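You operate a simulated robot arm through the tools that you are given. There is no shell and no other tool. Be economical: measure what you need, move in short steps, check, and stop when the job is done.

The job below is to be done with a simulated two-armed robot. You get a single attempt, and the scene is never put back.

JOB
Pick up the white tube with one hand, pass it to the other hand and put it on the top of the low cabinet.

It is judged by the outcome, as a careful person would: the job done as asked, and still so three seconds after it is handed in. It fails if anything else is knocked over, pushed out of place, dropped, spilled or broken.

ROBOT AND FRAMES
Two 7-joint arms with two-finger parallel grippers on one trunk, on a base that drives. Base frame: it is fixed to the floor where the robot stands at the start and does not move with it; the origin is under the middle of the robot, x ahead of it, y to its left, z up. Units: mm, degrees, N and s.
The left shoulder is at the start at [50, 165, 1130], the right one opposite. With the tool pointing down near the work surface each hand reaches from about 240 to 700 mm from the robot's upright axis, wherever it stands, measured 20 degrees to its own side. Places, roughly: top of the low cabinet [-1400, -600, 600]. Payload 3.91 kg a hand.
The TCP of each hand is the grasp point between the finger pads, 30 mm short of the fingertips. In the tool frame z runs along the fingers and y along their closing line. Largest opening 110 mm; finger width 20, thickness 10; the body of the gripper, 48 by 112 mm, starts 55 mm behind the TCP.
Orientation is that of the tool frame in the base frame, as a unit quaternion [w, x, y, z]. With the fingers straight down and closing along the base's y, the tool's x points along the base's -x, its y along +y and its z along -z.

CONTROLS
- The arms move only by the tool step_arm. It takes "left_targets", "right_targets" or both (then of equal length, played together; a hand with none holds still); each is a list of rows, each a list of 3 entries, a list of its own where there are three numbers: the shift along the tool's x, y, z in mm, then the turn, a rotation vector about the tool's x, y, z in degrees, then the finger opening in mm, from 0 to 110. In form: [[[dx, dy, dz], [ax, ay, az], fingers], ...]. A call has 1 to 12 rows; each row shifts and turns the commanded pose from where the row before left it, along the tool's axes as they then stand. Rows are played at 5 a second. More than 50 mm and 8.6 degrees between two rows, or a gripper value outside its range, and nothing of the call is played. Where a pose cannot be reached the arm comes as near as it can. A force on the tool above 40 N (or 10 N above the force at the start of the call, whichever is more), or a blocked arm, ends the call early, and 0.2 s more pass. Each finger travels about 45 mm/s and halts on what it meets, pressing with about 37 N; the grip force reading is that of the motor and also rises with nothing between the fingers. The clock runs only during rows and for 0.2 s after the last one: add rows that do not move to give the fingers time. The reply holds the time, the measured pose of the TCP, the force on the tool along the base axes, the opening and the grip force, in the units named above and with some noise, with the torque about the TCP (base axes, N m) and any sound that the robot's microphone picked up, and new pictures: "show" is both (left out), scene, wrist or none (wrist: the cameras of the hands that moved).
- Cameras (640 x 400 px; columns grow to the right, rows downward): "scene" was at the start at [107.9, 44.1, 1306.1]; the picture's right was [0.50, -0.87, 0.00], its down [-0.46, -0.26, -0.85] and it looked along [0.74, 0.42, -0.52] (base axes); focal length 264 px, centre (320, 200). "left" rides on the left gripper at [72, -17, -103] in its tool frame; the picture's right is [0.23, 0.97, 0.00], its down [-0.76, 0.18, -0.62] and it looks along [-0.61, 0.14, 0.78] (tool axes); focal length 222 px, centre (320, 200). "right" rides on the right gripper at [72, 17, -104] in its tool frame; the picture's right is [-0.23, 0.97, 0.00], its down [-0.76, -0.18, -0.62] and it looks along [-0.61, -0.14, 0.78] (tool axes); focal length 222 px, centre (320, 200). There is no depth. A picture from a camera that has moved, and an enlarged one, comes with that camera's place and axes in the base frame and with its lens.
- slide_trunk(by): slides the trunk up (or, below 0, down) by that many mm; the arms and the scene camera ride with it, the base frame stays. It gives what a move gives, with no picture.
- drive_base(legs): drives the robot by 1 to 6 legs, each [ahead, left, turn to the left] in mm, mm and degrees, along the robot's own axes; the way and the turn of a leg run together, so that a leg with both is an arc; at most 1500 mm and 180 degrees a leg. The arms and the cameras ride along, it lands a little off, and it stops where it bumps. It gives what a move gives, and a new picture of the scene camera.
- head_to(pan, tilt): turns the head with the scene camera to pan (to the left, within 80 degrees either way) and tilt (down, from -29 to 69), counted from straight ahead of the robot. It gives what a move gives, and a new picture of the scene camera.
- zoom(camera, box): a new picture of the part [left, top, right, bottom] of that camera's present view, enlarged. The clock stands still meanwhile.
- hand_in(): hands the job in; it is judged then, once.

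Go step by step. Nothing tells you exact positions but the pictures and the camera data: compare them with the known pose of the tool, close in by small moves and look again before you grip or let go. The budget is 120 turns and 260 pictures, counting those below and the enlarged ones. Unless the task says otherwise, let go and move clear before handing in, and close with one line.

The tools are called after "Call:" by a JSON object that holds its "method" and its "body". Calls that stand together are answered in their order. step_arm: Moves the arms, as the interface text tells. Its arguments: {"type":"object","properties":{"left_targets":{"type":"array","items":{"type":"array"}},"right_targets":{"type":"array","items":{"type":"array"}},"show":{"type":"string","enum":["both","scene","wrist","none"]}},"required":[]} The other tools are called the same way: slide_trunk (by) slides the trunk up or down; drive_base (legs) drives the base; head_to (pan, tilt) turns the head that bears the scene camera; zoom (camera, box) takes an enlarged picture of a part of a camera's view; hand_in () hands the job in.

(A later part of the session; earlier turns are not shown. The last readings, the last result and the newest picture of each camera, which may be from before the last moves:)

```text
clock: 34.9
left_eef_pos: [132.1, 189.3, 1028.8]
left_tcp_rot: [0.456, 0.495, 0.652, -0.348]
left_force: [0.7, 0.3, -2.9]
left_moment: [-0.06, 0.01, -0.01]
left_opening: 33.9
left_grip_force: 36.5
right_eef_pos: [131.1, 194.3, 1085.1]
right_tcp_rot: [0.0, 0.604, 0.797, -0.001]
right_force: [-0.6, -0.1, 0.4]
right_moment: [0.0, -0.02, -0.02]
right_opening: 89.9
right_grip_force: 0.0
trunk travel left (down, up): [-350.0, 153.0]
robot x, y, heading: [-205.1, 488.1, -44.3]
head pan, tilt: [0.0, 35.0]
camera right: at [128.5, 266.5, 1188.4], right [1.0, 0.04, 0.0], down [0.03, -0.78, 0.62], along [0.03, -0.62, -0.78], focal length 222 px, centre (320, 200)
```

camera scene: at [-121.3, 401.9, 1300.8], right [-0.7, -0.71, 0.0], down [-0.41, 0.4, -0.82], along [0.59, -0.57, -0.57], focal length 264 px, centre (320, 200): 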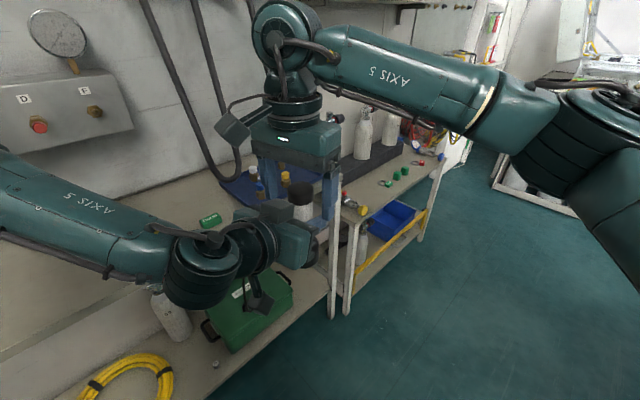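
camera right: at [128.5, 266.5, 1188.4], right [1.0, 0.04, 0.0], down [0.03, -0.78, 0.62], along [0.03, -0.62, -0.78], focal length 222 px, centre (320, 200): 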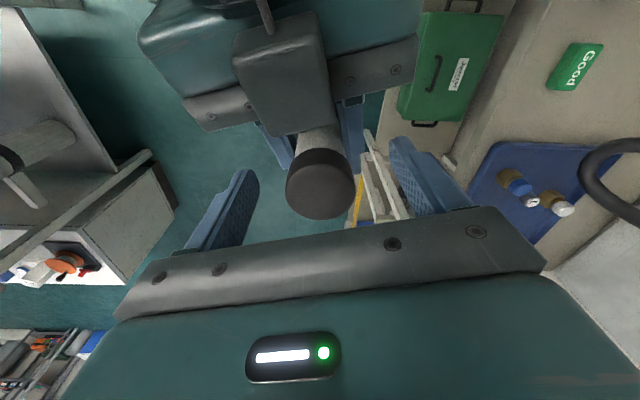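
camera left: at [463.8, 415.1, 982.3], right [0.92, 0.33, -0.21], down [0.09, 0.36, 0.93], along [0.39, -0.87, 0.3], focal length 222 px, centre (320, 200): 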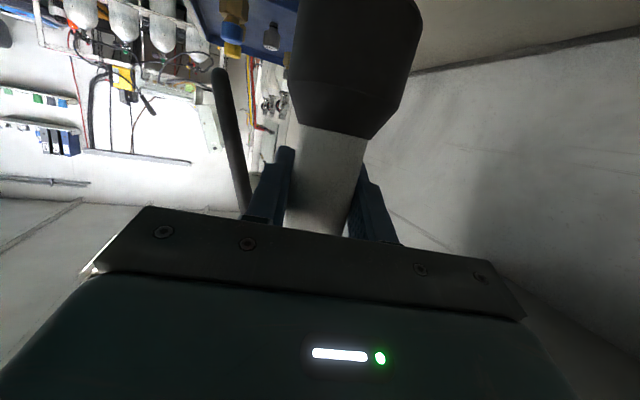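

Cap top is level with the right TCP and centred. Closing the right hand while the left keeps hold.

Call:
{"method": "step_arm", "body": {"right_targets": [[[0, 0, 0], [0, 0, 0], 60], [[0, 0, 0], [0, 0, 0], 46], [[0, 0, 0], [0, 0, 0], 20], [[0, 0, 0], [0, 0, 0], 0], [[0, 0, 0], [0, 0, 0], 0], [[0, 0, 0], [0, 0, 0], 0], [[0, 0, 0], [0, 0, 0], 0]]}}

Call:
{"method": "zoom", "body": {"camera": "scene", "box": [220, 120, 400, 270]}}

```text
clock: 36.5
left_eef_pos: [132.2, 190.0, 1029.7]
left_tcp_rot: [0.456, 0.495, 0.653, -0.347]
left_force: [-2.9, -0.5, -2.4]
left_moment: [-0.04, -0.12, 0.0]
left_opening: 34.0
left_grip_force: 37.2
right_eef_pos: [132.0, 193.7, 1083.4]
right_tcp_rot: [-0.001, 0.605, 0.796, 0.001]
right_force: [3.5, -0.2, 0.3]
right_moment: [0.03, -0.16, 0.03]
right_opening: 38.0
right_grip_force: 36.9
trunk travel left (down, up): [-350.0, 153.0]
robot x, y, heading: [-207.0, 484.7, -44.4]
head pan, tilt: [0.0, 35.0]
camera scene: at [-121.2, 401.9, 1300.8], right [-0.7, -0.71, 0.0], down [-0.41, 0.4, -0.82], along [0.59, -0.57, -0.57], focal length 264 px, centre (320, 200)
camera right: at [128.7, 266.6, 1188.5], right [1.0, 0.04, 0.0], down [0.03, -0.78, 0.62], along [0.03, -0.62, -0.78], focal length 222 px, centre (320, 200)
```

scene: 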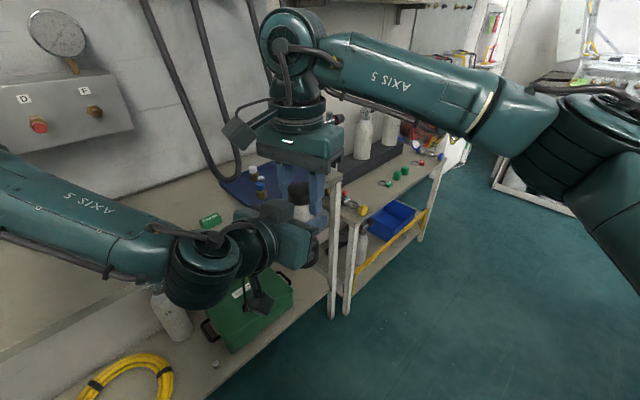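
right: 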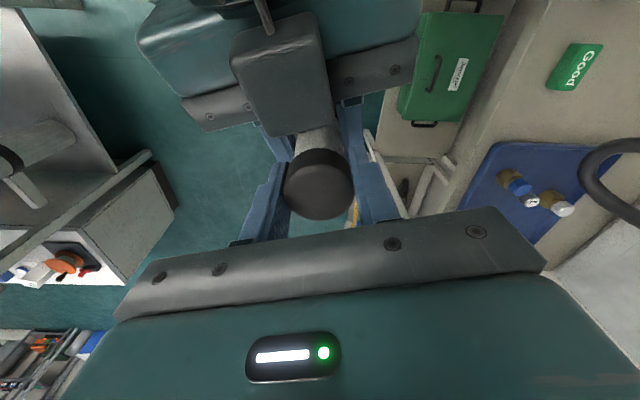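

```text
2.67 times, centred on (310, 195) of scene
camera zoom: at [-121.2, 401.9, 1300.8], right [-0.7, -0.71, 0.0], down [-0.41, 0.4, -0.82], along [0.59, -0.57, -0.57], focal length 704 px, centre (347, 213)
```

zoom: 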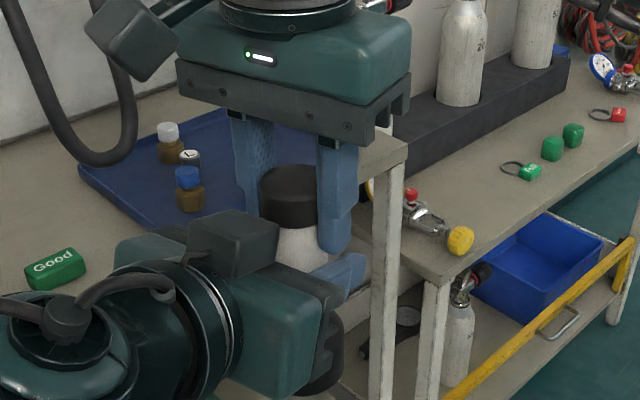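

Right grip is firm at 38 mm. I open the left hand and withdraw it.

Call:
{"method": "step_arm", "body": {"left_targets": [[[0, 0, 0], [0, 0, 0], 60], [[0, 0, 0], [0, 0, 0], 88], [[0, 0, 0], [0, 0, 0], 88], [[0, 0, 0], [0, 0, 0], 88]]}}

```text
clock: 37.5
left_eef_pos: [132.2, 189.1, 1029.4]
left_tcp_rot: [0.456, 0.495, 0.653, -0.347]
left_force: [0.9, 0.9, -0.3]
left_moment: [0.02, -0.01, 0.02]
left_opening: 87.9
left_grip_force: 0.1
right_eef_pos: [131.5, 194.4, 1085.8]
right_tcp_rot: [-0.001, 0.604, 0.797, 0.0]
right_force: [0.0, -0.8, 0.6]
right_moment: [0.0, -0.01, 0.03]
right_opening: 37.9
right_grip_force: 36.9
trunk travel left (down, up): [-350.0, 153.0]
robot x, y, heading: [-204.8, 482.5, -44.3]
head pan, tilt: [0.0, 35.0]
camera scene: at [-121.2, 401.9, 1300.8], right [-0.7, -0.71, 0.0], down [-0.41, 0.4, -0.82], along [0.59, -0.57, -0.57], focal length 264 px, centre (320, 200)
camera left: at [83.9, 302.5, 996.3], right [0.92, 0.34, -0.22], down [0.09, 0.36, 0.93], along [0.39, -0.87, 0.3], focal length 222 px, centre (320, 200)
```

scene: 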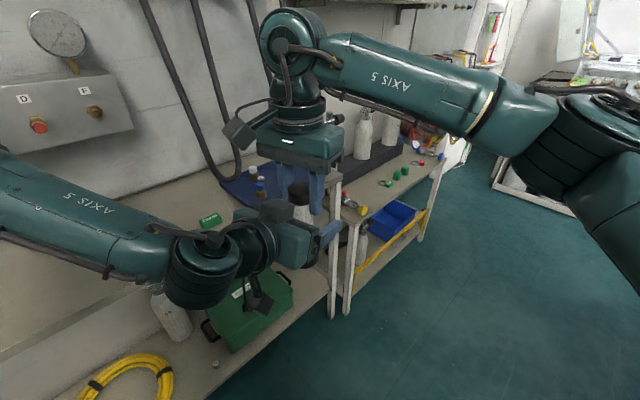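
left: 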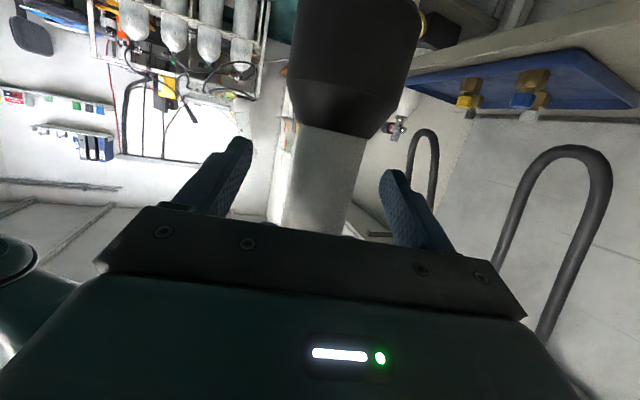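

Call:
{"method": "step_arm", "body": {"left_targets": [[[7, 0, -19], [0, 0, 0], 88], [[14, 0, -38], [0, 0, 0], 88], [[5, 34, -30], [0, 0, 0], 88], [[0, 40, -15], [0, 0, 0], 88], [[0, 40, -15], [0, 0, 0], 88], [[0, 40, -10], [0, 0, 0], 88], [[0, 0, 0], [0, 0, 0], 88]], "show": "scene"}}

Call:
{"method": "zoom", "body": {"camera": "right", "box": [0, 0, 640, 400]}}

```text
clock: 39.1
left_eef_pos: [262.7, 321.7, 1045.2]
left_tcp_rot: [0.457, 0.495, 0.652, -0.348]
left_force: [-0.6, 0.3, 0.1]
left_moment: [-0.01, 0.0, 0.01]
left_opening: 88.0
left_grip_force: 0.1
left hand out of reach, approached as far as the arm can: row 2, 3
right_eef_pos: [131.5, 194.0, 1083.6]
right_tcp_rot: [-0.001, 0.605, 0.796, 0.001]
right_force: [-0.1, 0.0, 0.2]
right_moment: [-0.03, 0.0, 0.0]
right_opening: 38.1
right_grip_force: 36.7
trunk travel left (down, up): [-350.0, 153.0]
robot x, y, heading: [-207.4, 485.0, -44.4]
head pan, tilt: [0.0, 35.0]
camera scene: at [-121.3, 401.7, 1300.8], right [-0.7, -0.71, 0.0], down [-0.41, 0.4, -0.82], along [0.59, -0.57, -0.57], focal length 264 px, centre (320, 200)
```

scene: 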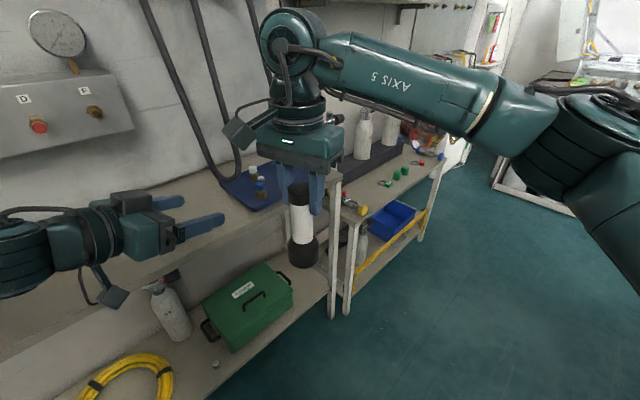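

```text
1.00 times, centred on (320, 200) of right (not enlarged: the box is as wide or as high as the picture)
camera zoom: at [128.5, 266.4, 1188.4], right [1.0, 0.04, 0.0], down [0.03, -0.78, 0.62], along [0.03, -0.62, -0.78], focal length 222 px, centre (320, 200)
```

zoom: 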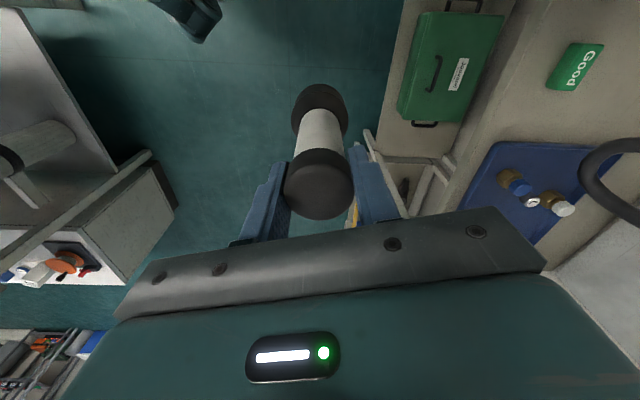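

The tube hangs securely from the right hand. I turn to face along the aisle, drive to about y=−600, then look right toward the cabinet.

Call:
{"method": "drive_base", "body": {"legs": [[0, 0, -45.6], [700, 20, 0]]}}

Call:
{"method": "head_to", "body": {"pan": -60, "tilt": 30}}

```text
clock: 45.1
left_eef_pos: [31.7, -662.8, 1045.3]
left_tcp_rot: [0.289, 0.708, 0.414, -0.495]
left_force: [-0.6, -0.6, -0.3]
left_moment: [0.0, 0.01, 0.03]
left_opening: 87.9
left_grip_force: 0.0
right_eef_pos: [-153.2, -661.7, 1083.5]
right_tcp_rot: [0.0, 0.863, 0.504, 0.001]
right_force: [-0.1, -0.3, 0.6]
right_moment: [0.01, 0.0, -0.01]
right_opening: 38.1
right_grip_force: 37.1
trunk travel left (down, up): [-350.0, 153.0]
robot x, y, heading: [-185.9, -220.1, -89.5]
head pan, tilt: [0.0, 35.0]
camera scene: at [-183.4, -335.9, 1300.8], right [-1.0, -0.01, 0.0], down [-0.01, 0.57, -0.82], along [0.01, -0.82, -0.57], focal length 264 px, centre (320, 200)
```

scene: 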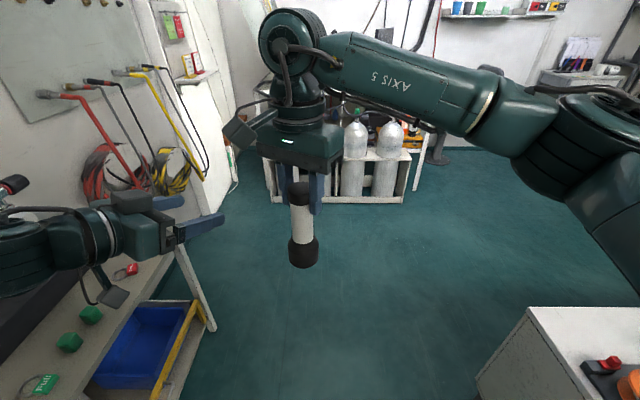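

```text
clock: 46.4
left_eef_pos: [30.3, -663.1, 1044.6]
left_tcp_rot: [0.289, 0.707, 0.413, -0.496]
left_force: [0.3, -0.5, 0.0]
left_moment: [0.02, -0.03, -0.01]
left_opening: 88.2
left_grip_force: 0.0
right_eef_pos: [-154.0, -662.0, 1085.9]
right_tcp_rot: [0.0, 0.864, 0.503, 0.0]
right_force: [0.1, 0.1, 0.7]
right_moment: [0.02, -0.01, -0.02]
right_opening: 38.1
right_grip_force: 36.7
trunk travel left (down, up): [-350.0, 153.0]
robot x, y, heading: [-187.8, -214.3, -89.5]
head pan, tilt: [-60.0, 30.0]
camera scene: at [-262.1, -293.5, 1308.6], right [-0.51, 0.86, 0.0], down [0.43, 0.25, -0.87], along [-0.75, -0.44, -0.5], focal length 264 px, centre (320, 200)
```

scene: 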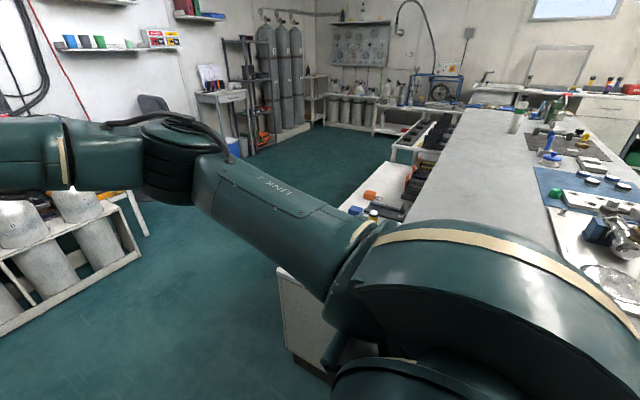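

The low cabinet runs along the south side of the island; its front corner is near [−785,−797,600] and there are items on it. I drive further, turn to face it, and look down on its top.

Call:
{"method": "drive_base", "body": {"legs": [[400, 0, 0], [0, 0, -90]]}}

Call:
{"method": "head_to", "body": {"pan": 10, "tilt": 40}}

```text
clock: 52.6
left_eef_pos: [-624.1, -837.2, 1044.7]
left_tcp_rot: [-0.143, 0.794, -0.202, -0.555]
left_force: [-0.6, 0.2, 1.1]
left_moment: [0.01, -0.01, -0.01]
left_opening: 88.6
left_grip_force: 0.2
right_eef_pos: [-625.4, -653.5, 1084.1]
right_tcp_rot: [0.001, 0.969, -0.246, 0.001]
right_force: [0.2, 0.9, 0.9]
right_moment: [-0.01, -0.02, -0.01]
right_opening: 38.0
right_grip_force: 37.0
trunk travel left (down, up): [-350.0, 153.0]
robot x, y, heading: [-179.6, -616.5, -178.8]
head pan, tilt: [-60.0, 30.0]
camera scene: at [-257.4, -538.8, 1308.6], right [0.85, 0.52, 0.0], down [0.26, -0.43, -0.87], along [-0.45, 0.74, -0.5], focal length 264 px, centre (320, 200)
```

scene: 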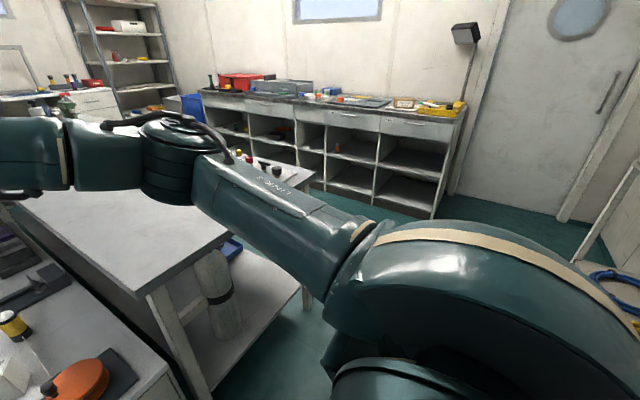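

```text
clock: 54.0
left_eef_pos: [-624.3, -838.1, 1045.4]
left_tcp_rot: [-0.143, 0.794, -0.203, -0.555]
left_force: [-0.9, -0.8, -0.3]
left_moment: [0.0, 0.03, -0.02]
left_opening: 87.9
left_grip_force: 0.0
right_eef_pos: [-625.1, -654.4, 1085.0]
right_tcp_rot: [0.0, 0.969, -0.248, 0.0]
right_force: [0.3, -0.1, 0.9]
right_moment: [0.0, -0.01, 0.0]
right_opening: 37.9
right_grip_force: 36.9
trunk travel left (down, up): [-350.0, 153.0]
robot x, y, heading: [-181.3, -618.3, -178.2]
head pan, tilt: [10.0, 40.0]
camera scene: at [-293.5, -632.8, 1293.3], right [-0.2, 0.98, 0.0], down [0.63, 0.13, -0.77], along [-0.75, -0.15, -0.64], focal length 264 px, centre (320, 200)
```

scene: 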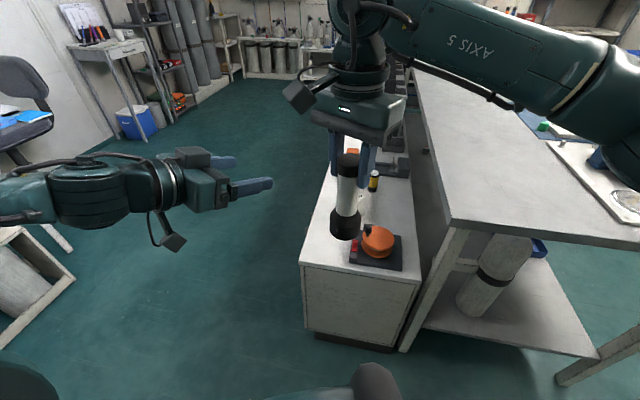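

Call:
{"method": "zoom", "body": {"camera": "scene", "box": [280, 120, 460, 300]}}

Call:
{"method": "zoom", "body": {"camera": "right", "box": [0, 0, 640, 400]}}

```text
2.22 times, centred on (370, 210) of scene
camera zoom: at [-293.5, -632.8, 1293.3], right [-0.2, 0.98, 0.0], down [0.63, 0.13, -0.77], along [-0.75, -0.15, -0.64], focal length 587 px, centre (209, 178)
```

zoom: 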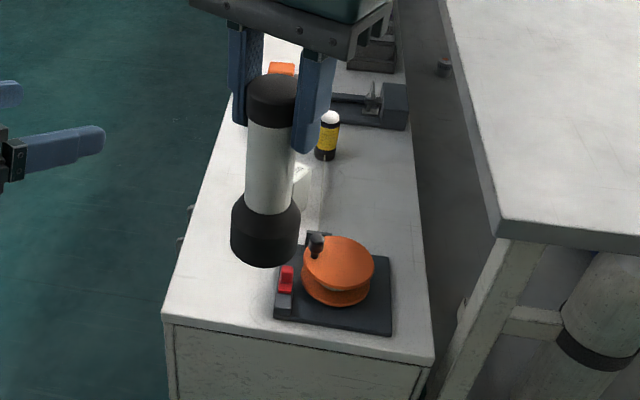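

```text
1.00 times, centred on (320, 200) of right (not enlarged: the box is as wide or as high as the picture)
camera zoom: at [-568.7, -704.1, 1188.4], right [-0.67, -0.75, 0.0], down [-0.58, 0.52, 0.62], along [-0.46, 0.41, -0.78], focal length 222 px, centre (320, 200)
```

zoom: 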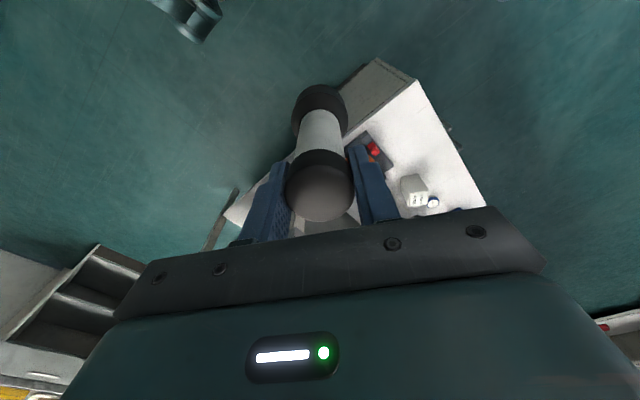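

The cabinet top spans y −798 to −424 from x −787 inward, with a tray at x −965…−814, y −640…−475. The clear strip left of the tray suits: I aim for [−900,−722]. I drive to a good standoff and lower the trunk part of the way.

Call:
{"method": "drive_base", "body": {"legs": [[140, 185, -1.8]]}}

Call:
{"method": "slide_trunk", "body": {"by": -200}}

Call:
{"method": "head_to", "body": {"pan": -10, "tilt": 40}}

```text
clock: 56.4
left_eef_pos: [-763.4, -1022.9, 1045.5]
left_tcp_rot: [-0.148, 0.792, -0.21, -0.554]
left_force: [0.6, 1.0, 0.5]
left_moment: [0.01, -0.02, 0.0]
left_opening: 88.0
left_grip_force: 0.1
right_eef_pos: [-760.6, -838.5, 1084.0]
right_tcp_rot: [0.001, 0.966, -0.257, 0.001]
right_force: [-0.2, -0.3, -0.1]
right_moment: [0.0, 0.02, -0.02]
right_opening: 38.1
right_grip_force: 37.4
trunk travel left (down, up): [-350.0, 153.0]
robot x, y, heading: [-312.6, -811.1, -180.0]
head pan, tilt: [10.0, 40.0]
camera scene: at [-429.4, -824.6, 1293.2], right [-0.18, 0.98, 0.0], down [0.63, 0.12, -0.77], along [-0.75, -0.14, -0.64], focal length 264 px, centre (320, 200)
```

scene: 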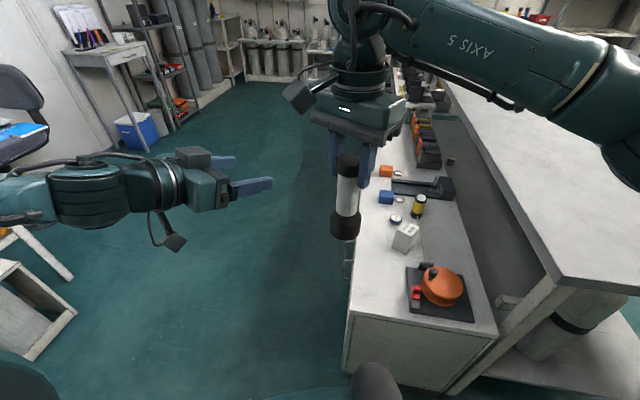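

```text
clock: 58.5
left_eef_pos: [-763.4, -1023.2, 844.6]
left_tcp_rot: [-0.147, 0.792, -0.209, -0.555]
left_force: [-0.4, -0.7, 0.5]
left_moment: [0.0, 0.02, -0.01]
left_opening: 88.0
left_grip_force: 0.1
right_eef_pos: [-761.3, -838.4, 884.8]
right_tcp_rot: [0.0, 0.967, -0.256, 0.0]
right_force: [0.1, 0.6, -0.1]
right_moment: [-0.01, 0.0, 0.0]
right_opening: 37.6
right_grip_force: 36.9
trunk travel left (down, up): [-150.0, 353.0]
robot x, y, heading: [-317.0, -808.0, -179.8]
head pan, tilt: [10.0, 40.0]
```

```text
clock: 59.4
left_eef_pos: [-762.8, -1023.4, 845.0]
left_tcp_rot: [-0.147, 0.792, -0.209, -0.555]
left_force: [0.3, -0.8, -0.3]
left_moment: [0.02, 0.01, 0.0]
left_opening: 88.3
left_grip_force: 0.1
right_eef_pos: [-760.6, -838.1, 884.6]
right_tcp_rot: [0.0, 0.967, -0.256, 0.001]
right_force: [-1.0, -0.1, -0.4]
right_moment: [-0.01, 0.0, -0.02]
right_opening: 38.1
right_grip_force: 37.2
trunk travel left (down, up): [-150.0, 353.0]
robot x, y, heading: [-317.2, -811.3, -179.7]
head pan, tilt: [-10.0, 40.0]
camera scene: at [-429.3, -794.9, 1093.3], right [0.17, 0.99, 0.0], down [0.63, -0.11, -0.77], along [-0.76, 0.13, -0.64], focal length 264 px, centre (320, 200)
```

scene: 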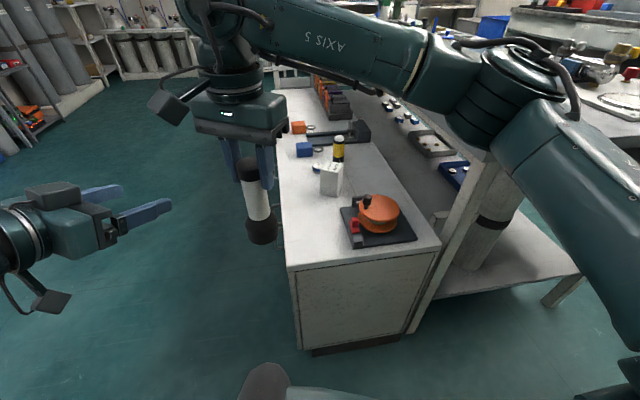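

I move the tube over the target spot [−900,−725], keeping its bottom about 135 mm above the top.

Call:
{"method": "step_arm", "body": {"right_targets": [[[-35.4, -5.9, 0], [0, 0, 0], 0], [[-35.4, -5.9, 0], [0, 0, 0], 0], [[-35.4, -5.9, 0], [0, 0, 0], 0], [[-35.4, -5.9, 0], [0, 0, 0], 0], [[-35.4, -5.9, 0], [0, 0, 0], 0], [[0, 0, 0], [0, 0, 0], 0]]}}

Call:
{"method": "slide_trunk", "body": {"by": -90}}

Call:
{"method": "zoom", "body": {"camera": "scene", "box": [180, 60, 460, 300]}}

Call:
{"method": "zoom", "body": {"camera": "right", "box": [120, 0, 560, 275]}}

```text
clock: 60.8
left_eef_pos: [-764.3, -1023.1, 845.5]
left_tcp_rot: [-0.148, 0.792, -0.21, -0.554]
left_force: [0.3, -0.4, 0.1]
left_moment: [0.03, 0.01, 0.06]
left_opening: 87.8
left_grip_force: 0.1
right_eef_pos: [-899.8, -726.4, 886.8]
right_tcp_rot: [0.0, 0.966, -0.257, 0.0]
right_force: [0.0, 0.5, 0.3]
right_moment: [0.0, -0.01, 0.02]
right_opening: 37.8
right_grip_force: 36.3
trunk travel left (down, up): [-150.0, 353.0]
robot x, y, heading: [-318.2, -809.6, -180.0]
head pan, tilt: [-10.0, 40.0]
camera scene: at [-429.4, -794.8, 1093.3], right [0.17, 0.99, 0.0], down [0.63, -0.11, -0.77], along [-0.75, 0.13, -0.64], focal length 264 px, centre (320, 200)
camera right: at [-843.7, -777.6, 989.8], right [-0.68, -0.73, 0.0], down [-0.57, 0.53, 0.62], along [-0.46, 0.42, -0.78], focal length 222 px, centre (320, 200)
```

scene: 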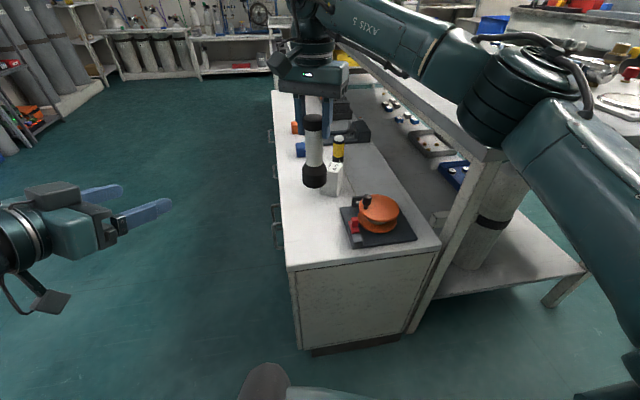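
right: 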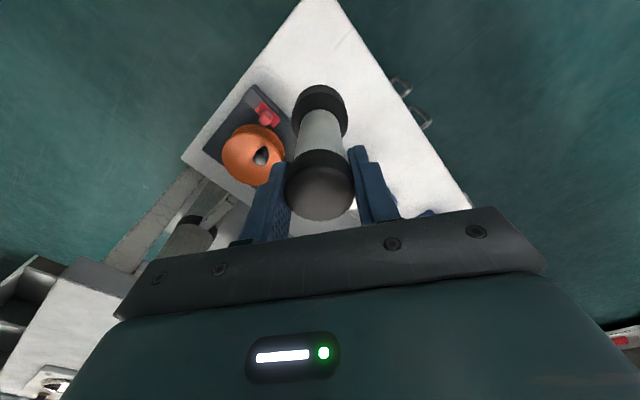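

```text
clock: 62.0
left_eef_pos: [-763.3, -1023.5, 754.9]
left_tcp_rot: [-0.148, 0.791, -0.21, -0.555]
left_force: [0.0, 0.4, -0.1]
left_moment: [0.01, -0.01, 0.0]
left_opening: 88.3
left_grip_force: 0.0
right_eef_pos: [-898.1, -726.5, 795.3]
right_tcp_rot: [0.0, 0.967, -0.256, 0.001]
right_force: [0.2, -0.6, 0.4]
right_moment: [0.0, 0.01, 0.0]
right_opening: 37.9
right_grip_force: 37.1
trunk travel left (down, up): [-60.0, 443.0]
robot x, y, heading: [-317.6, -806.8, -179.6]
head pan, tilt: [-10.0, 40.0]
```

```text
1.67 times, centred on (320, 180) of scene
camera zoom: at [-429.3, -794.8, 1003.3], right [0.17, 0.99, 0.0], down [0.63, -0.11, -0.77], along [-0.76, 0.13, -0.64], focal length 440 px, centre (320, 233)
```

zoom: 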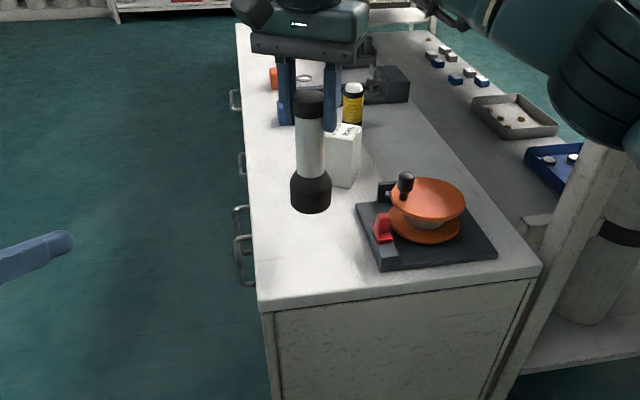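

```text
1.45 times, centred on (340, 138) of right
camera zoom: at [-843.5, -777.6, 900.0], right [-0.68, -0.73, 0.0], down [-0.57, 0.53, 0.62], along [-0.46, 0.42, -0.78], focal length 323 px, centre (291, 291)
```

zoom: 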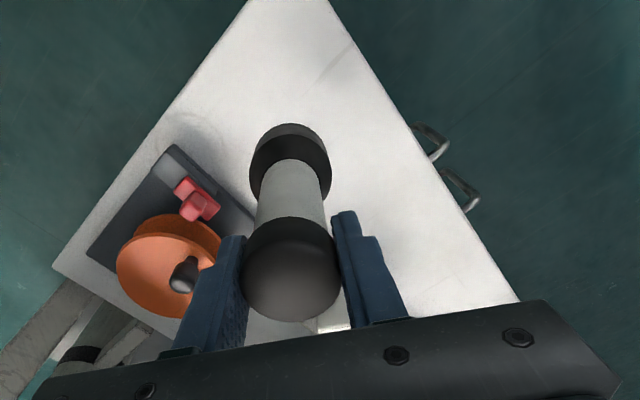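

The spot is clear. I descend 36 mm, then check.

Call:
{"method": "step_arm", "body": {"right_targets": [[[0, 0, 12], [0, 0, 0], 0], [[0, 0, 12], [0, 0, 0], 0], [[0, 0, 12], [0, 0, 0], 0], [[0, 0, 0], [0, 0, 0], 0]], "show": "none"}}

Call:
{"method": "zoom", "body": {"camera": "scene", "box": [220, 80, 420, 260]}}

```text
clock: 63.0
left_eef_pos: [-763.6, -1022.8, 754.6]
left_tcp_rot: [-0.148, 0.792, -0.21, -0.554]
left_force: [0.0, 0.5, -0.3]
left_moment: [0.0, 0.03, -0.01]
left_opening: 88.0
left_grip_force: 0.0
right_eef_pos: [-898.9, -726.6, 760.3]
right_tcp_rot: [0.001, 0.967, -0.256, 0.001]
right_force: [0.0, 0.4, 0.0]
right_moment: [-0.02, -0.04, 0.03]
right_opening: 37.8
right_grip_force: 37.4
trunk travel left (down, up): [-60.0, 443.0]
robot x, y, heading: [-314.6, -805.8, -179.5]
head pan, tilt: [-10.0, 40.0]
```

```text
2.22 times, centred on (320, 170) of scene
camera zoom: at [-429.4, -794.8, 1003.3], right [0.17, 0.99, 0.0], down [0.63, -0.11, -0.77], along [-0.75, 0.13, -0.64], focal length 587 px, centre (320, 267)
```

zoom: 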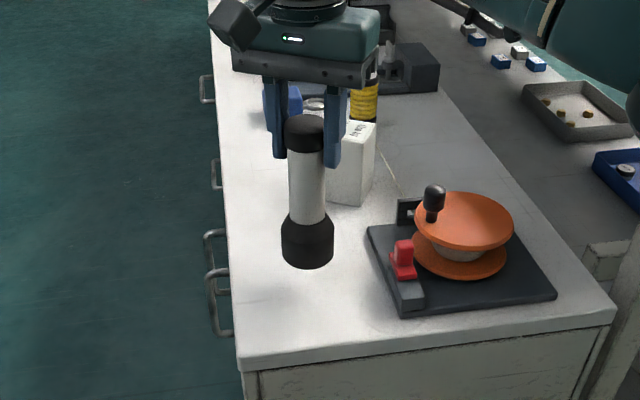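

Call:
{"method": "step_arm", "body": {"right_targets": [[[0, 0, 3], [0, 0, 0], 0], [[0, 0, 3], [0, 0, 0], 0], [[0, 0, 2], [0, 0, 0], 0], [[0, 0, 2], [0, 0, 0], 0], [[0, 0, 0], [0, 0, 0], 0]], "show": "none"}}

Call:
{"method": "zoom", "body": {"camera": "scene", "box": [220, 80, 420, 260]}}

```text
clock: 64.2
left_eef_pos: [-763.4, -1023.1, 755.2]
left_tcp_rot: [-0.147, 0.792, -0.21, -0.555]
left_force: [-0.6, 0.3, 0.5]
left_moment: [0.01, 0.01, 0.01]
left_opening: 88.2
left_grip_force: 0.1
right_eef_pos: [-900.1, -726.8, 750.2]
right_tcp_rot: [-0.001, 0.966, -0.257, 0.001]
right_force: [-0.2, 0.3, -0.5]
right_moment: [-0.01, -0.04, 0.01]
right_opening: 38.0
right_grip_force: 36.8
trunk travel left (down, up): [-60.0, 443.0]
robot x, y, heading: [-315.5, -807.1, -179.7]
head pan, tilt: [-10.0, 40.0]
```

```text
2.22 times, centred on (320, 170) of scene
camera zoom: at [-429.4, -794.8, 1003.3], right [0.17, 0.99, 0.0], down [0.63, -0.11, -0.77], along [-0.75, 0.13, -0.64], focal length 587 px, centre (320, 267)
```

zoom: 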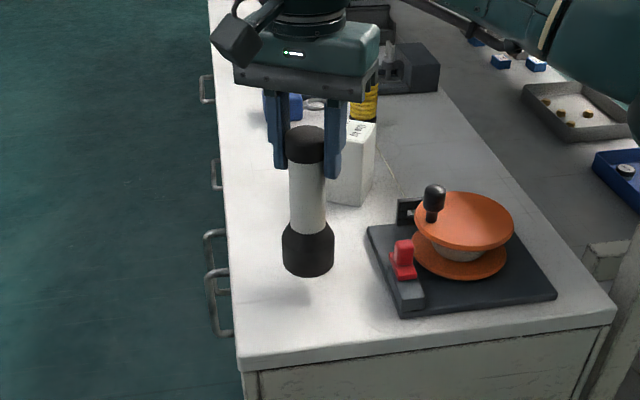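

No contact yet; the picture suggests about 15 mm to go. Continuing slowly.

Call:
{"method": "step_arm", "body": {"right_targets": [[[0, 0, 2.5], [0, 0, 0], 0], [[0, 0, 2.5], [0, 0, 0], 0], [[0, 0, 2], [0, 0, 0], 0], [[0, 0, 2], [0, 0, 0], 0], [[0, 0, 0], [0, 0, 0], 0]], "show": "none"}}

Call:
{"method": "zoom", "body": {"camera": "scene", "box": [260, 120, 360, 220]}}

```text
clock: 65.4
left_eef_pos: [-763.7, -1022.5, 755.6]
left_tcp_rot: [-0.148, 0.792, -0.209, -0.554]
left_force: [0.4, -1.0, -0.9]
left_moment: [-0.01, 0.01, -0.02]
left_opening: 88.0
left_grip_force: 0.1
right_eef_pos: [-898.7, -725.1, 740.3]
right_tcp_rot: [0.0, 0.967, -0.256, 0.001]
right_force: [0.6, 0.4, 0.4]
right_moment: [0.0, -0.01, 0.0]
right_opening: 38.2
right_grip_force: 37.0
trunk travel left (down, up): [-60.0, 443.0]
robot x, y, heading: [-316.5, -810.0, -179.7]
head pan, tilt: [-10.0, 40.0]
```

```text
4.00 times, centred on (310, 170) of scene
camera zoom: at [-429.4, -794.8, 1003.3], right [0.17, 0.99, 0.0], down [0.63, -0.11, -0.77], along [-0.75, 0.13, -0.64], focal length 1057 px, centre (360, 320)
```

zoom: 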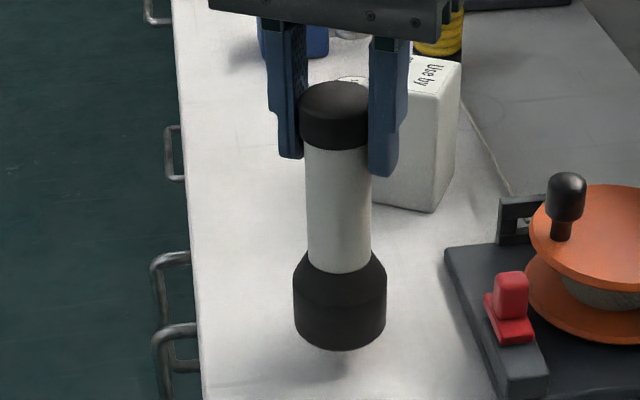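

A small gap and shadow remain under the tube. A few more millimetres.

Call:
{"method": "step_arm", "body": {"right_targets": [[[0, 0, 2], [0, 0, 0], 0], [[0, 0, 1.5], [0, 0, 0], 0], [[0, 0, 1.5], [0, 0, 0], 0], [[0, 0, 0], [0, 0, 0], 0]], "show": "none"}}

Call:
{"method": "zoom", "body": {"camera": "scene", "box": [260, 120, 360, 220]}}

```text
clock: 66.4
left_eef_pos: [-763.5, -1023.6, 755.2]
left_tcp_rot: [-0.148, 0.791, -0.21, -0.555]
left_force: [0.5, 0.1, 0.5]
left_moment: [0.01, 0.01, 0.06]
left_opening: 88.0
left_grip_force: 0.1
right_eef_pos: [-898.6, -726.3, 736.6]
right_tcp_rot: [0.0, 0.967, -0.256, 0.001]
right_force: [-0.3, -0.9, 0.4]
right_moment: [-0.02, -0.01, 0.0]
right_opening: 37.8
right_grip_force: 36.7
trunk travel left (down, up): [-60.0, 443.0]
robot x, y, heading: [-316.0, -809.0, -179.9]
head pan, tilt: [-10.0, 40.0]
```

```text
4.00 times, centred on (310, 170) of scene
camera zoom: at [-429.4, -794.8, 1003.3], right [0.17, 0.99, 0.0], down [0.63, -0.11, -0.77], along [-0.75, 0.13, -0.64], focal length 1057 px, centre (360, 320)
```

zoom: 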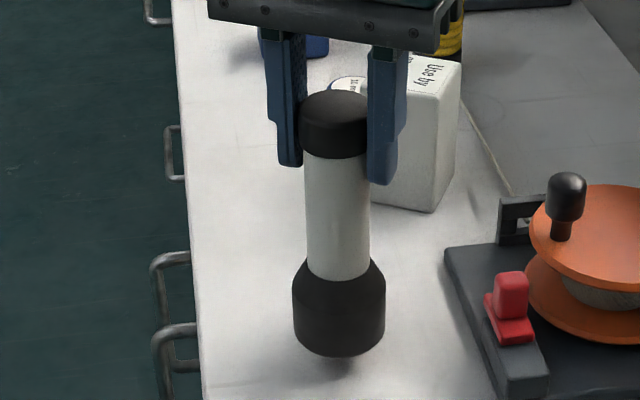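

Call:
{"method": "step_arm", "body": {"right_targets": [[[0, 0, 1.5], [0, 0, 0], 0], [[0, 0, 1.5], [0, 0, 0], 0], [[0, 0, 1.5], [0, 0, 0], 0], [[0, 0, 0], [0, 0, 0], 0]], "show": "none"}}

Call:
{"method": "zoom", "body": {"camera": "scene", "box": [260, 120, 360, 220]}}

```text
clock: 67.4
left_eef_pos: [-762.6, -1024.2, 754.8]
left_tcp_rot: [-0.148, 0.792, -0.21, -0.554]
left_force: [-0.4, 0.5, 0.6]
left_moment: [-0.01, -0.01, 0.0]
left_opening: 88.2
left_grip_force: 0.0
right_eef_pos: [-899.0, -725.2, 731.1]
right_tcp_rot: [0.0, 0.966, -0.257, 0.001]
right_force: [-0.5, -0.1, 0.1]
right_moment: [0.04, 0.06, 0.01]
right_opening: 38.1
right_grip_force: 37.1
trunk travel left (down, up): [-60.0, 443.0]
robot x, y, heading: [-317.9, -808.7, -179.5]
head pan, tilt: [-10.0, 40.0]
```

```text
4.00 times, centred on (310, 170) of scene
camera zoom: at [-429.4, -794.8, 1003.3], right [0.17, 0.99, 0.0], down [0.63, -0.11, -0.77], along [-0.75, 0.13, -0.64], focal length 1057 px, centre (360, 320)
```

zoom: 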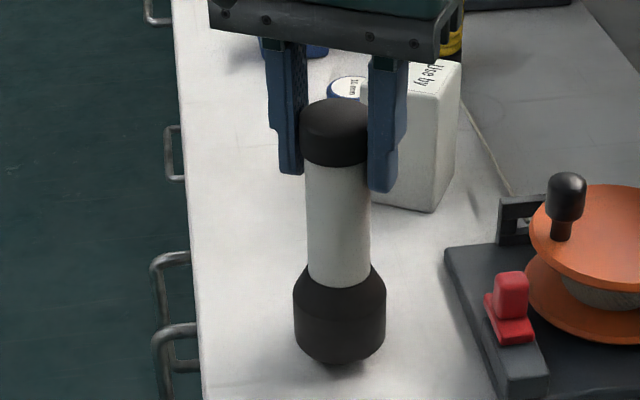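

Call:
{"method": "step_arm", "body": {"right_targets": [[[0, 0, 1], [0, 0, 0], 0], [[0, 0, 1], [0, 0, 0], 0], [[0, 0, 1], [0, 0, 0], 0], [[0, 0, 0], [0, 0, 0], 0]], "show": "none"}}

Call:
{"method": "zoom", "body": {"camera": "scene", "box": [260, 120, 360, 220]}}

```text
clock: 68.4
left_eef_pos: [-763.3, -1022.5, 753.9]
left_tcp_rot: [-0.148, 0.792, -0.21, -0.554]
left_force: [0.3, -0.2, -0.6]
left_moment: [-0.03, -0.03, 0.0]
left_opening: 88.4
left_grip_force: 0.0
right_eef_pos: [-898.4, -726.1, 728.7]
right_tcp_rot: [0.001, 0.967, -0.257, 0.001]
right_force: [-0.1, 0.2, 0.2]
right_moment: [0.02, -0.02, 0.01]
right_opening: 38.0
right_grip_force: 37.0
trunk travel left (down, up): [-60.0, 443.0]
robot x, y, heading: [-317.4, -807.3, -179.8]
head pan, tilt: [-10.0, 40.0]
```

```text
4.00 times, centred on (310, 170) of scene
camera zoom: at [-429.4, -794.8, 1003.3], right [0.17, 0.99, 0.0], down [0.63, -0.11, -0.77], along [-0.75, 0.13, -0.64], focal length 1057 px, centre (360, 320)
```

zoom: 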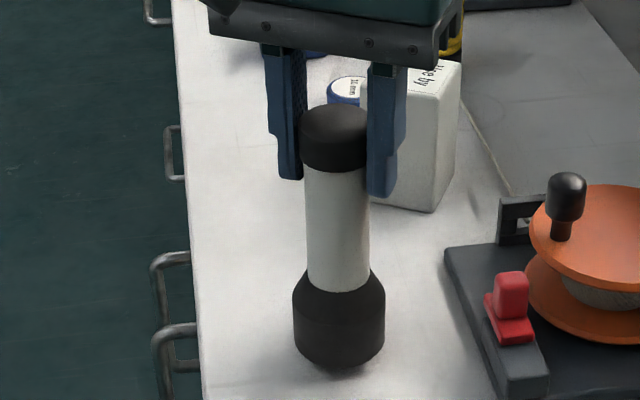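

Call:
{"method": "step_arm", "body": {"right_targets": [[[0, 0, 1], [0, 0, 0], 0], [[0, 0, 1], [0, 0, 0], 0], [[0, 0, 1], [0, 0, 0], 0], [[0, 0, 0], [0, 0, 0], 0]], "show": "none"}}

Call:
{"method": "zoom", "body": {"camera": "scene", "box": [260, 120, 360, 220]}}

```text
clock: 69.4
left_eef_pos: [-763.4, -1023.4, 755.9]
left_tcp_rot: [-0.147, 0.792, -0.21, -0.554]
left_force: [-0.1, 0.4, 0.1]
left_moment: [0.0, 0.02, -0.03]
left_opening: 88.3
left_grip_force: 0.0
right_eef_pos: [-898.1, -727.1, 725.7]
right_tcp_rot: [0.001, 0.966, -0.257, 0.001]
right_force: [0.2, 0.0, 0.5]
right_moment: [-0.01, 0.01, 0.01]
right_opening: 37.7
right_grip_force: 37.0
trunk travel left (down, up): [-60.0, 443.0]
robot x, y, heading: [-318.3, -808.4, -179.8]
head pan, tilt: [-10.0, 40.0]
```

```text
4.00 times, centred on (310, 170) of scene
camera zoom: at [-429.4, -794.8, 1003.3], right [0.17, 0.99, 0.0], down [0.63, -0.11, -0.77], along [-0.75, 0.13, -0.64], focal length 1057 px, centre (360, 320)
```

zoom: 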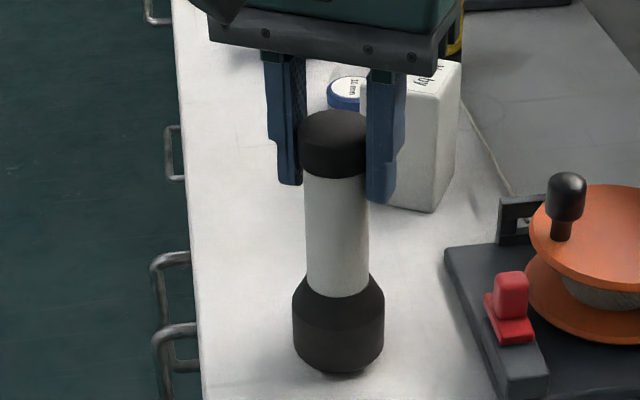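

Call:
{"method": "step_arm", "body": {"right_targets": [[[0, 0, 1], [0, 0, 0], 0], [[0, 0, 1], [0, 0, 0], 0], [[0, 0, 1], [0, 0, 0], 0], [[0, 0, 0], [0, 0, 0], 0]], "show": "none"}}

Call:
{"method": "zoom", "body": {"camera": "scene", "box": [260, 120, 360, 220]}}

```text
clock: 70.4
left_eef_pos: [-763.1, -1023.2, 753.4]
left_tcp_rot: [-0.148, 0.792, -0.21, -0.554]
left_force: [0.1, -0.7, 0.0]
left_moment: [0.02, 0.02, -0.04]
left_opening: 88.1
left_grip_force: 0.1
right_eef_pos: [-898.0, -727.3, 720.9]
right_tcp_rot: [0.001, 0.967, -0.256, 0.001]
right_force: [0.4, 0.4, -0.1]
right_moment: [0.0, -0.01, -0.03]
right_opening: 38.3
right_grip_force: 37.2
trunk travel left (down, up): [-60.0, 443.0]
robot x, y, heading: [-318.8, -809.2, -179.8]
head pan, tilt: [-10.0, 40.0]
```

```text
4.00 times, centred on (310, 170) of scene
camera zoom: at [-429.4, -794.8, 1003.3], right [0.17, 0.99, 0.0], down [0.63, -0.11, -0.77], along [-0.75, 0.13, -0.64], focal length 1057 px, centre (360, 320)
```

zoom: 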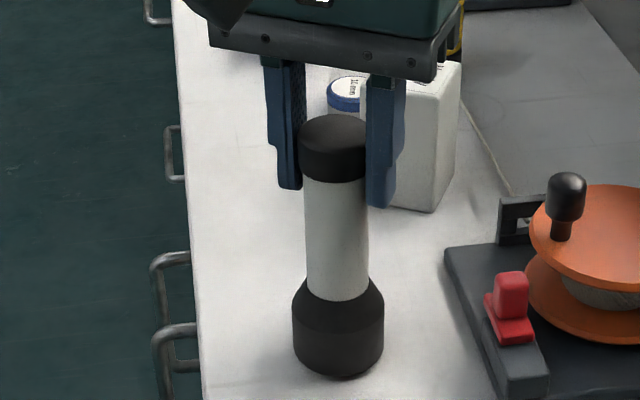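

Call:
{"method": "step_arm", "body": {"right_targets": [[[0, 0, 1], [0, 0, 0], 0], [[0, 0, 1], [0, 0, 0], 0], [[0, 0, 0], [0, 0, 0], 0]], "show": "none"}}

Call:
{"method": "zoom", "body": {"camera": "scene", "box": [280, 140, 340, 220]}}

```text
clock: 71.2
left_eef_pos: [-763.3, -1021.9, 755.3]
left_tcp_rot: [-0.147, 0.792, -0.209, -0.554]
left_force: [0.1, -0.4, -0.2]
left_moment: [0.04, -0.02, 0.0]
left_opening: 88.2
left_grip_force: 0.0
right_eef_pos: [-898.5, -727.3, 720.7]
right_tcp_rot: [0.0, 0.967, -0.256, 0.001]
right_force: [-0.3, -0.1, 0.2]
right_moment: [0.04, 0.0, -0.02]
right_opening: 37.9
right_grip_force: 37.3
trunk travel left (down, up): [-60.0, 443.0]
robot x, y, heading: [-315.8, -812.9, -179.8]
head pan, tilt: [-10.0, 40.0]
```

```text
5.00 times, centred on (310, 180) of scene
camera zoom: at [-429.4, -794.8, 1003.3], right [0.17, 0.99, 0.0], down [0.63, -0.11, -0.77], along [-0.75, 0.13, -0.64], focal length 1321 px, centre (370, 300)
```

zoom: 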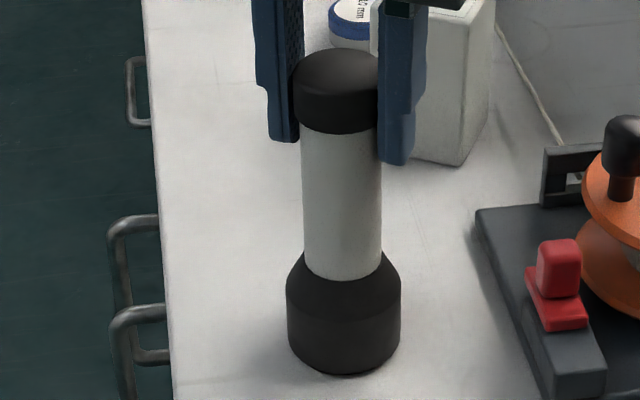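

Call:
{"method": "step_arm", "body": {"right_targets": [[[0, 0, 1], [0, 0, 0], 0], [[0, 0, 1], [0, 0, 0], 0], [[0, 0, 0], [0, 0, 0], 0], [[0, 0, 0], [0, 0, 0], 0]], "show": "none"}}

Call:
{"method": "zoom", "body": {"camera": "scene", "box": [280, 140, 340, 220]}}

```text
clock: 72.2
left_eef_pos: [-764.0, -1023.0, 753.6]
left_tcp_rot: [-0.148, 0.792, -0.21, -0.555]
left_force: [0.3, 0.5, -0.3]
left_moment: [-0.01, -0.01, 0.03]
left_opening: 87.8
left_grip_force: 0.2
right_eef_pos: [-899.1, -726.9, 719.2]
right_tcp_rot: [0.001, 0.967, -0.256, 0.001]
right_force: [0.4, 1.1, 0.0]
right_moment: [0.01, 0.02, -0.01]
right_opening: 38.0
right_grip_force: 37.4
trunk travel left (down, up): [-60.0, 443.0]
robot x, y, heading: [-313.8, -805.5, -179.8]
head pan, tilt: [-10.0, 40.0]
```

```text
5.00 times, centred on (310, 180) of scene
camera zoom: at [-429.4, -794.8, 1003.3], right [0.17, 0.99, 0.0], down [0.63, -0.11, -0.77], along [-0.75, 0.13, -0.64], focal length 1321 px, centre (370, 300)
```

zoom: 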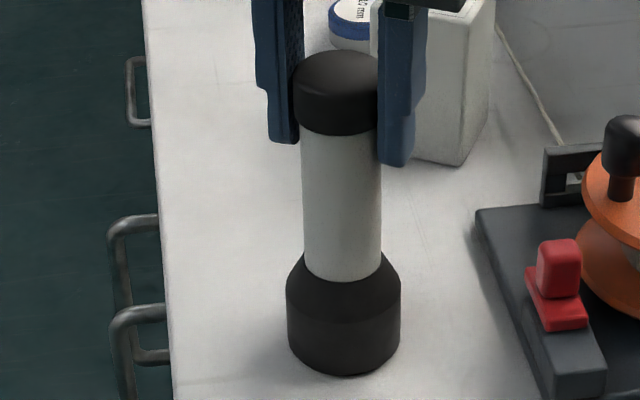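

Call:
{"method": "step_arm", "body": {"right_targets": [[[0, 0, 1], [0, 0, 0], 0], [[0, 0, 1], [0, 0, 0], 0], [[0, 0, 1], [0, 0, 0], 0], [[0, 0, 0], [0, 0, 0], 0]], "show": "none"}}

Call:
{"method": "zoom", "body": {"camera": "scene", "box": [280, 140, 340, 220]}}

```text
clock: 73.2
left_eef_pos: [-762.1, -1023.1, 756.1]
left_tcp_rot: [-0.147, 0.791, -0.209, -0.556]
left_force: [0.6, -0.4, -0.2]
left_moment: [-0.05, -0.03, -0.01]
left_opening: 88.2
left_grip_force: 0.1
right_eef_pos: [-898.5, -727.4, 717.1]
right_tcp_rot: [-0.001, 0.967, -0.256, -0.002]
right_force: [2.1, 0.6, 10.7]
right_moment: [0.19, -0.34, -0.04]
right_opening: 37.8
right_grip_force: 36.9
trunk travel left (down, up): [-60.0, 443.0]
robot x, y, heading: [-318.8, -806.2, -179.7]
head pan, tilt: [-10.0, 40.0]
```

```text
5.00 times, centred on (310, 180) of scene
camera zoom: at [-428.3, -795.0, 1003.6], right [0.17, 0.99, 0.0], down [0.63, -0.11, -0.77], along [-0.76, 0.13, -0.64], focal length 1321 px, centre (370, 300)
```

zoom: 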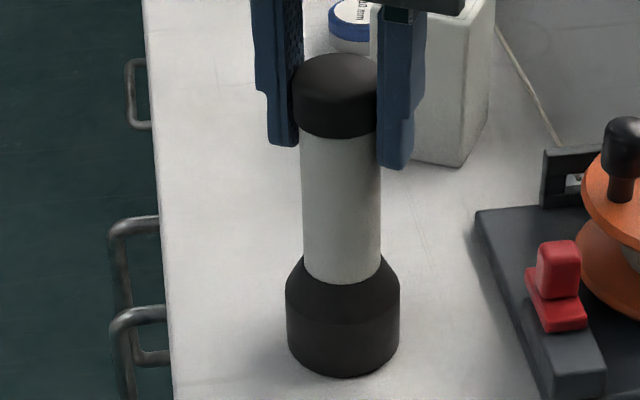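

Contact: 10.7 N upward. I ease off about 1 mm and open the fingers gently.

Call:
{"method": "step_arm", "body": {"right_targets": [[[0, 0, -1], [0, 0, 0], 0], [[0, 0, 0], [0, 0, 0], 40], [[0, 0, 0], [0, 0, 0], 48], [[0, 0, 0], [0, 0, 0], 60], [[0, 0, 0], [0, 0, 0], 70], [[0, 0, 0], [0, 0, 0], 70]]}}

```text
clock: 74.6
left_eef_pos: [-763.0, -1023.0, 754.8]
left_tcp_rot: [-0.147, 0.792, -0.21, -0.554]
left_force: [-0.3, -0.3, 0.2]
left_moment: [-0.02, -0.02, -0.05]
left_opening: 87.9
left_grip_force: 0.0
right_eef_pos: [-898.0, -726.9, 717.1]
right_tcp_rot: [0.0, 0.967, -0.256, 0.0]
right_force: [-1.1, 0.4, 0.5]
right_moment: [0.02, 0.02, -0.01]
right_opening: 70.0
right_grip_force: 0.1
trunk travel left (down, up): [-60.0, 443.0]
robot x, y, heading: [-318.0, -808.0, -179.5]
head pan, tilt: [-10.0, 40.0]
camera scene: at [-429.1, -794.9, 1003.3], right [0.17, 0.99, 0.0], down [0.63, -0.11, -0.77], along [-0.76, 0.13, -0.64], focal length 264 px, centre (320, 200)
camera right: at [-843.4, -777.8, 820.8], right [-0.68, -0.73, 0.0], down [-0.57, 0.53, 0.62], along [-0.46, 0.42, -0.78], focal length 222 px, centre (320, 200)
```

scene: 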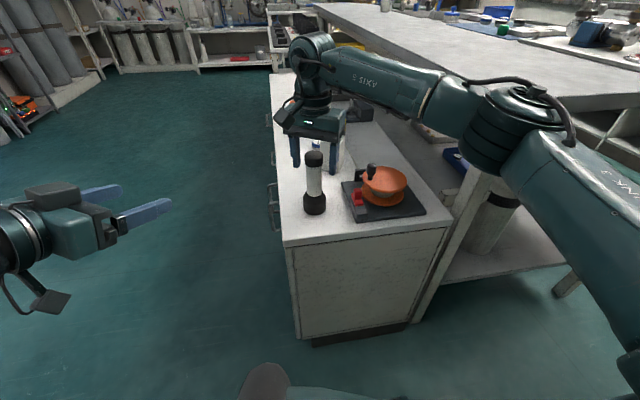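
right: 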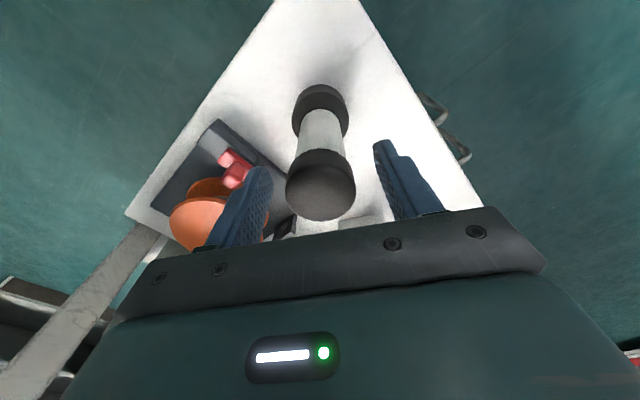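

The tube stands free between the open fingers. I raise the right hand straight up, well clear.

Call:
{"method": "step_arm", "body": {"right_targets": [[[0, 0, -15], [0, 0, 0], 70], [[0, 0, -30], [0, 0, 0], 70], [[0, 0, -35], [0, 0, 0], 70], [[0, 0, -35], [0, 0, 0], 70], [[0, 0, -35], [0, 0, 0], 70], [[0, 0, 0], [0, 0, 0], 70]], "show": "scene"}}

Call:
{"method": "zoom", "body": {"camera": "scene", "box": [240, 60, 440, 240]}}

```text
clock: 76.0
left_eef_pos: [-763.5, -1022.6, 755.4]
left_tcp_rot: [-0.148, 0.791, -0.209, -0.555]
left_force: [-0.6, 1.2, 0.5]
left_moment: [0.01, -0.04, -0.01]
left_opening: 87.9
left_grip_force: 0.0
right_eef_pos: [-897.0, -727.3, 868.3]
right_tcp_rot: [0.0, 0.967, -0.256, 0.001]
right_force: [0.4, -0.1, 0.7]
right_moment: [-0.01, 0.03, -0.02]
right_opening: 69.9
right_grip_force: 0.2
trunk travel left (down, up): [-60.0, 443.0]
robot x, y, heading: [-312.8, -808.2, -179.7]
head pan, tilt: [-10.0, 40.0]
camera scene: at [-429.1, -794.9, 1003.3], right [0.17, 0.99, 0.0], down [0.63, -0.11, -0.77], along [-0.76, 0.13, -0.64], focal length 264 px, centre (320, 200)
```

scene: 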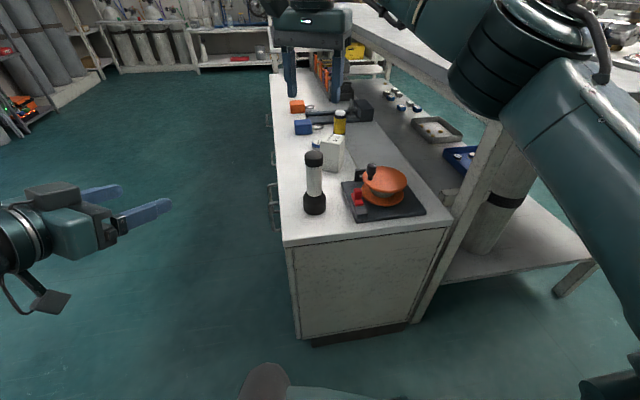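

```text
2.22 times, centred on (340, 150) of scene
camera zoom: at [-429.1, -794.9, 1003.3], right [0.17, 0.99, 0.0], down [0.63, -0.11, -0.77], along [-0.76, 0.13, -0.64], focal length 587 px, centre (276, 311)
```

zoom: 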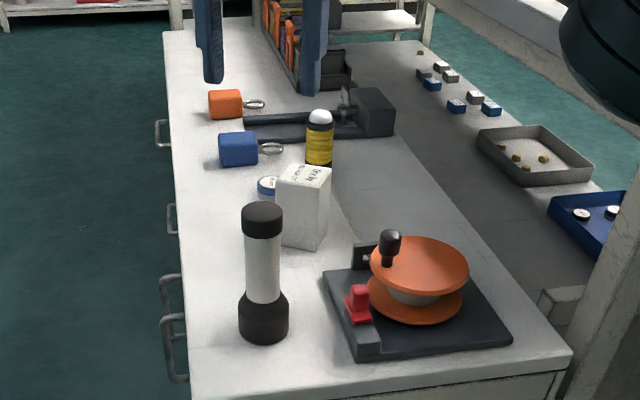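

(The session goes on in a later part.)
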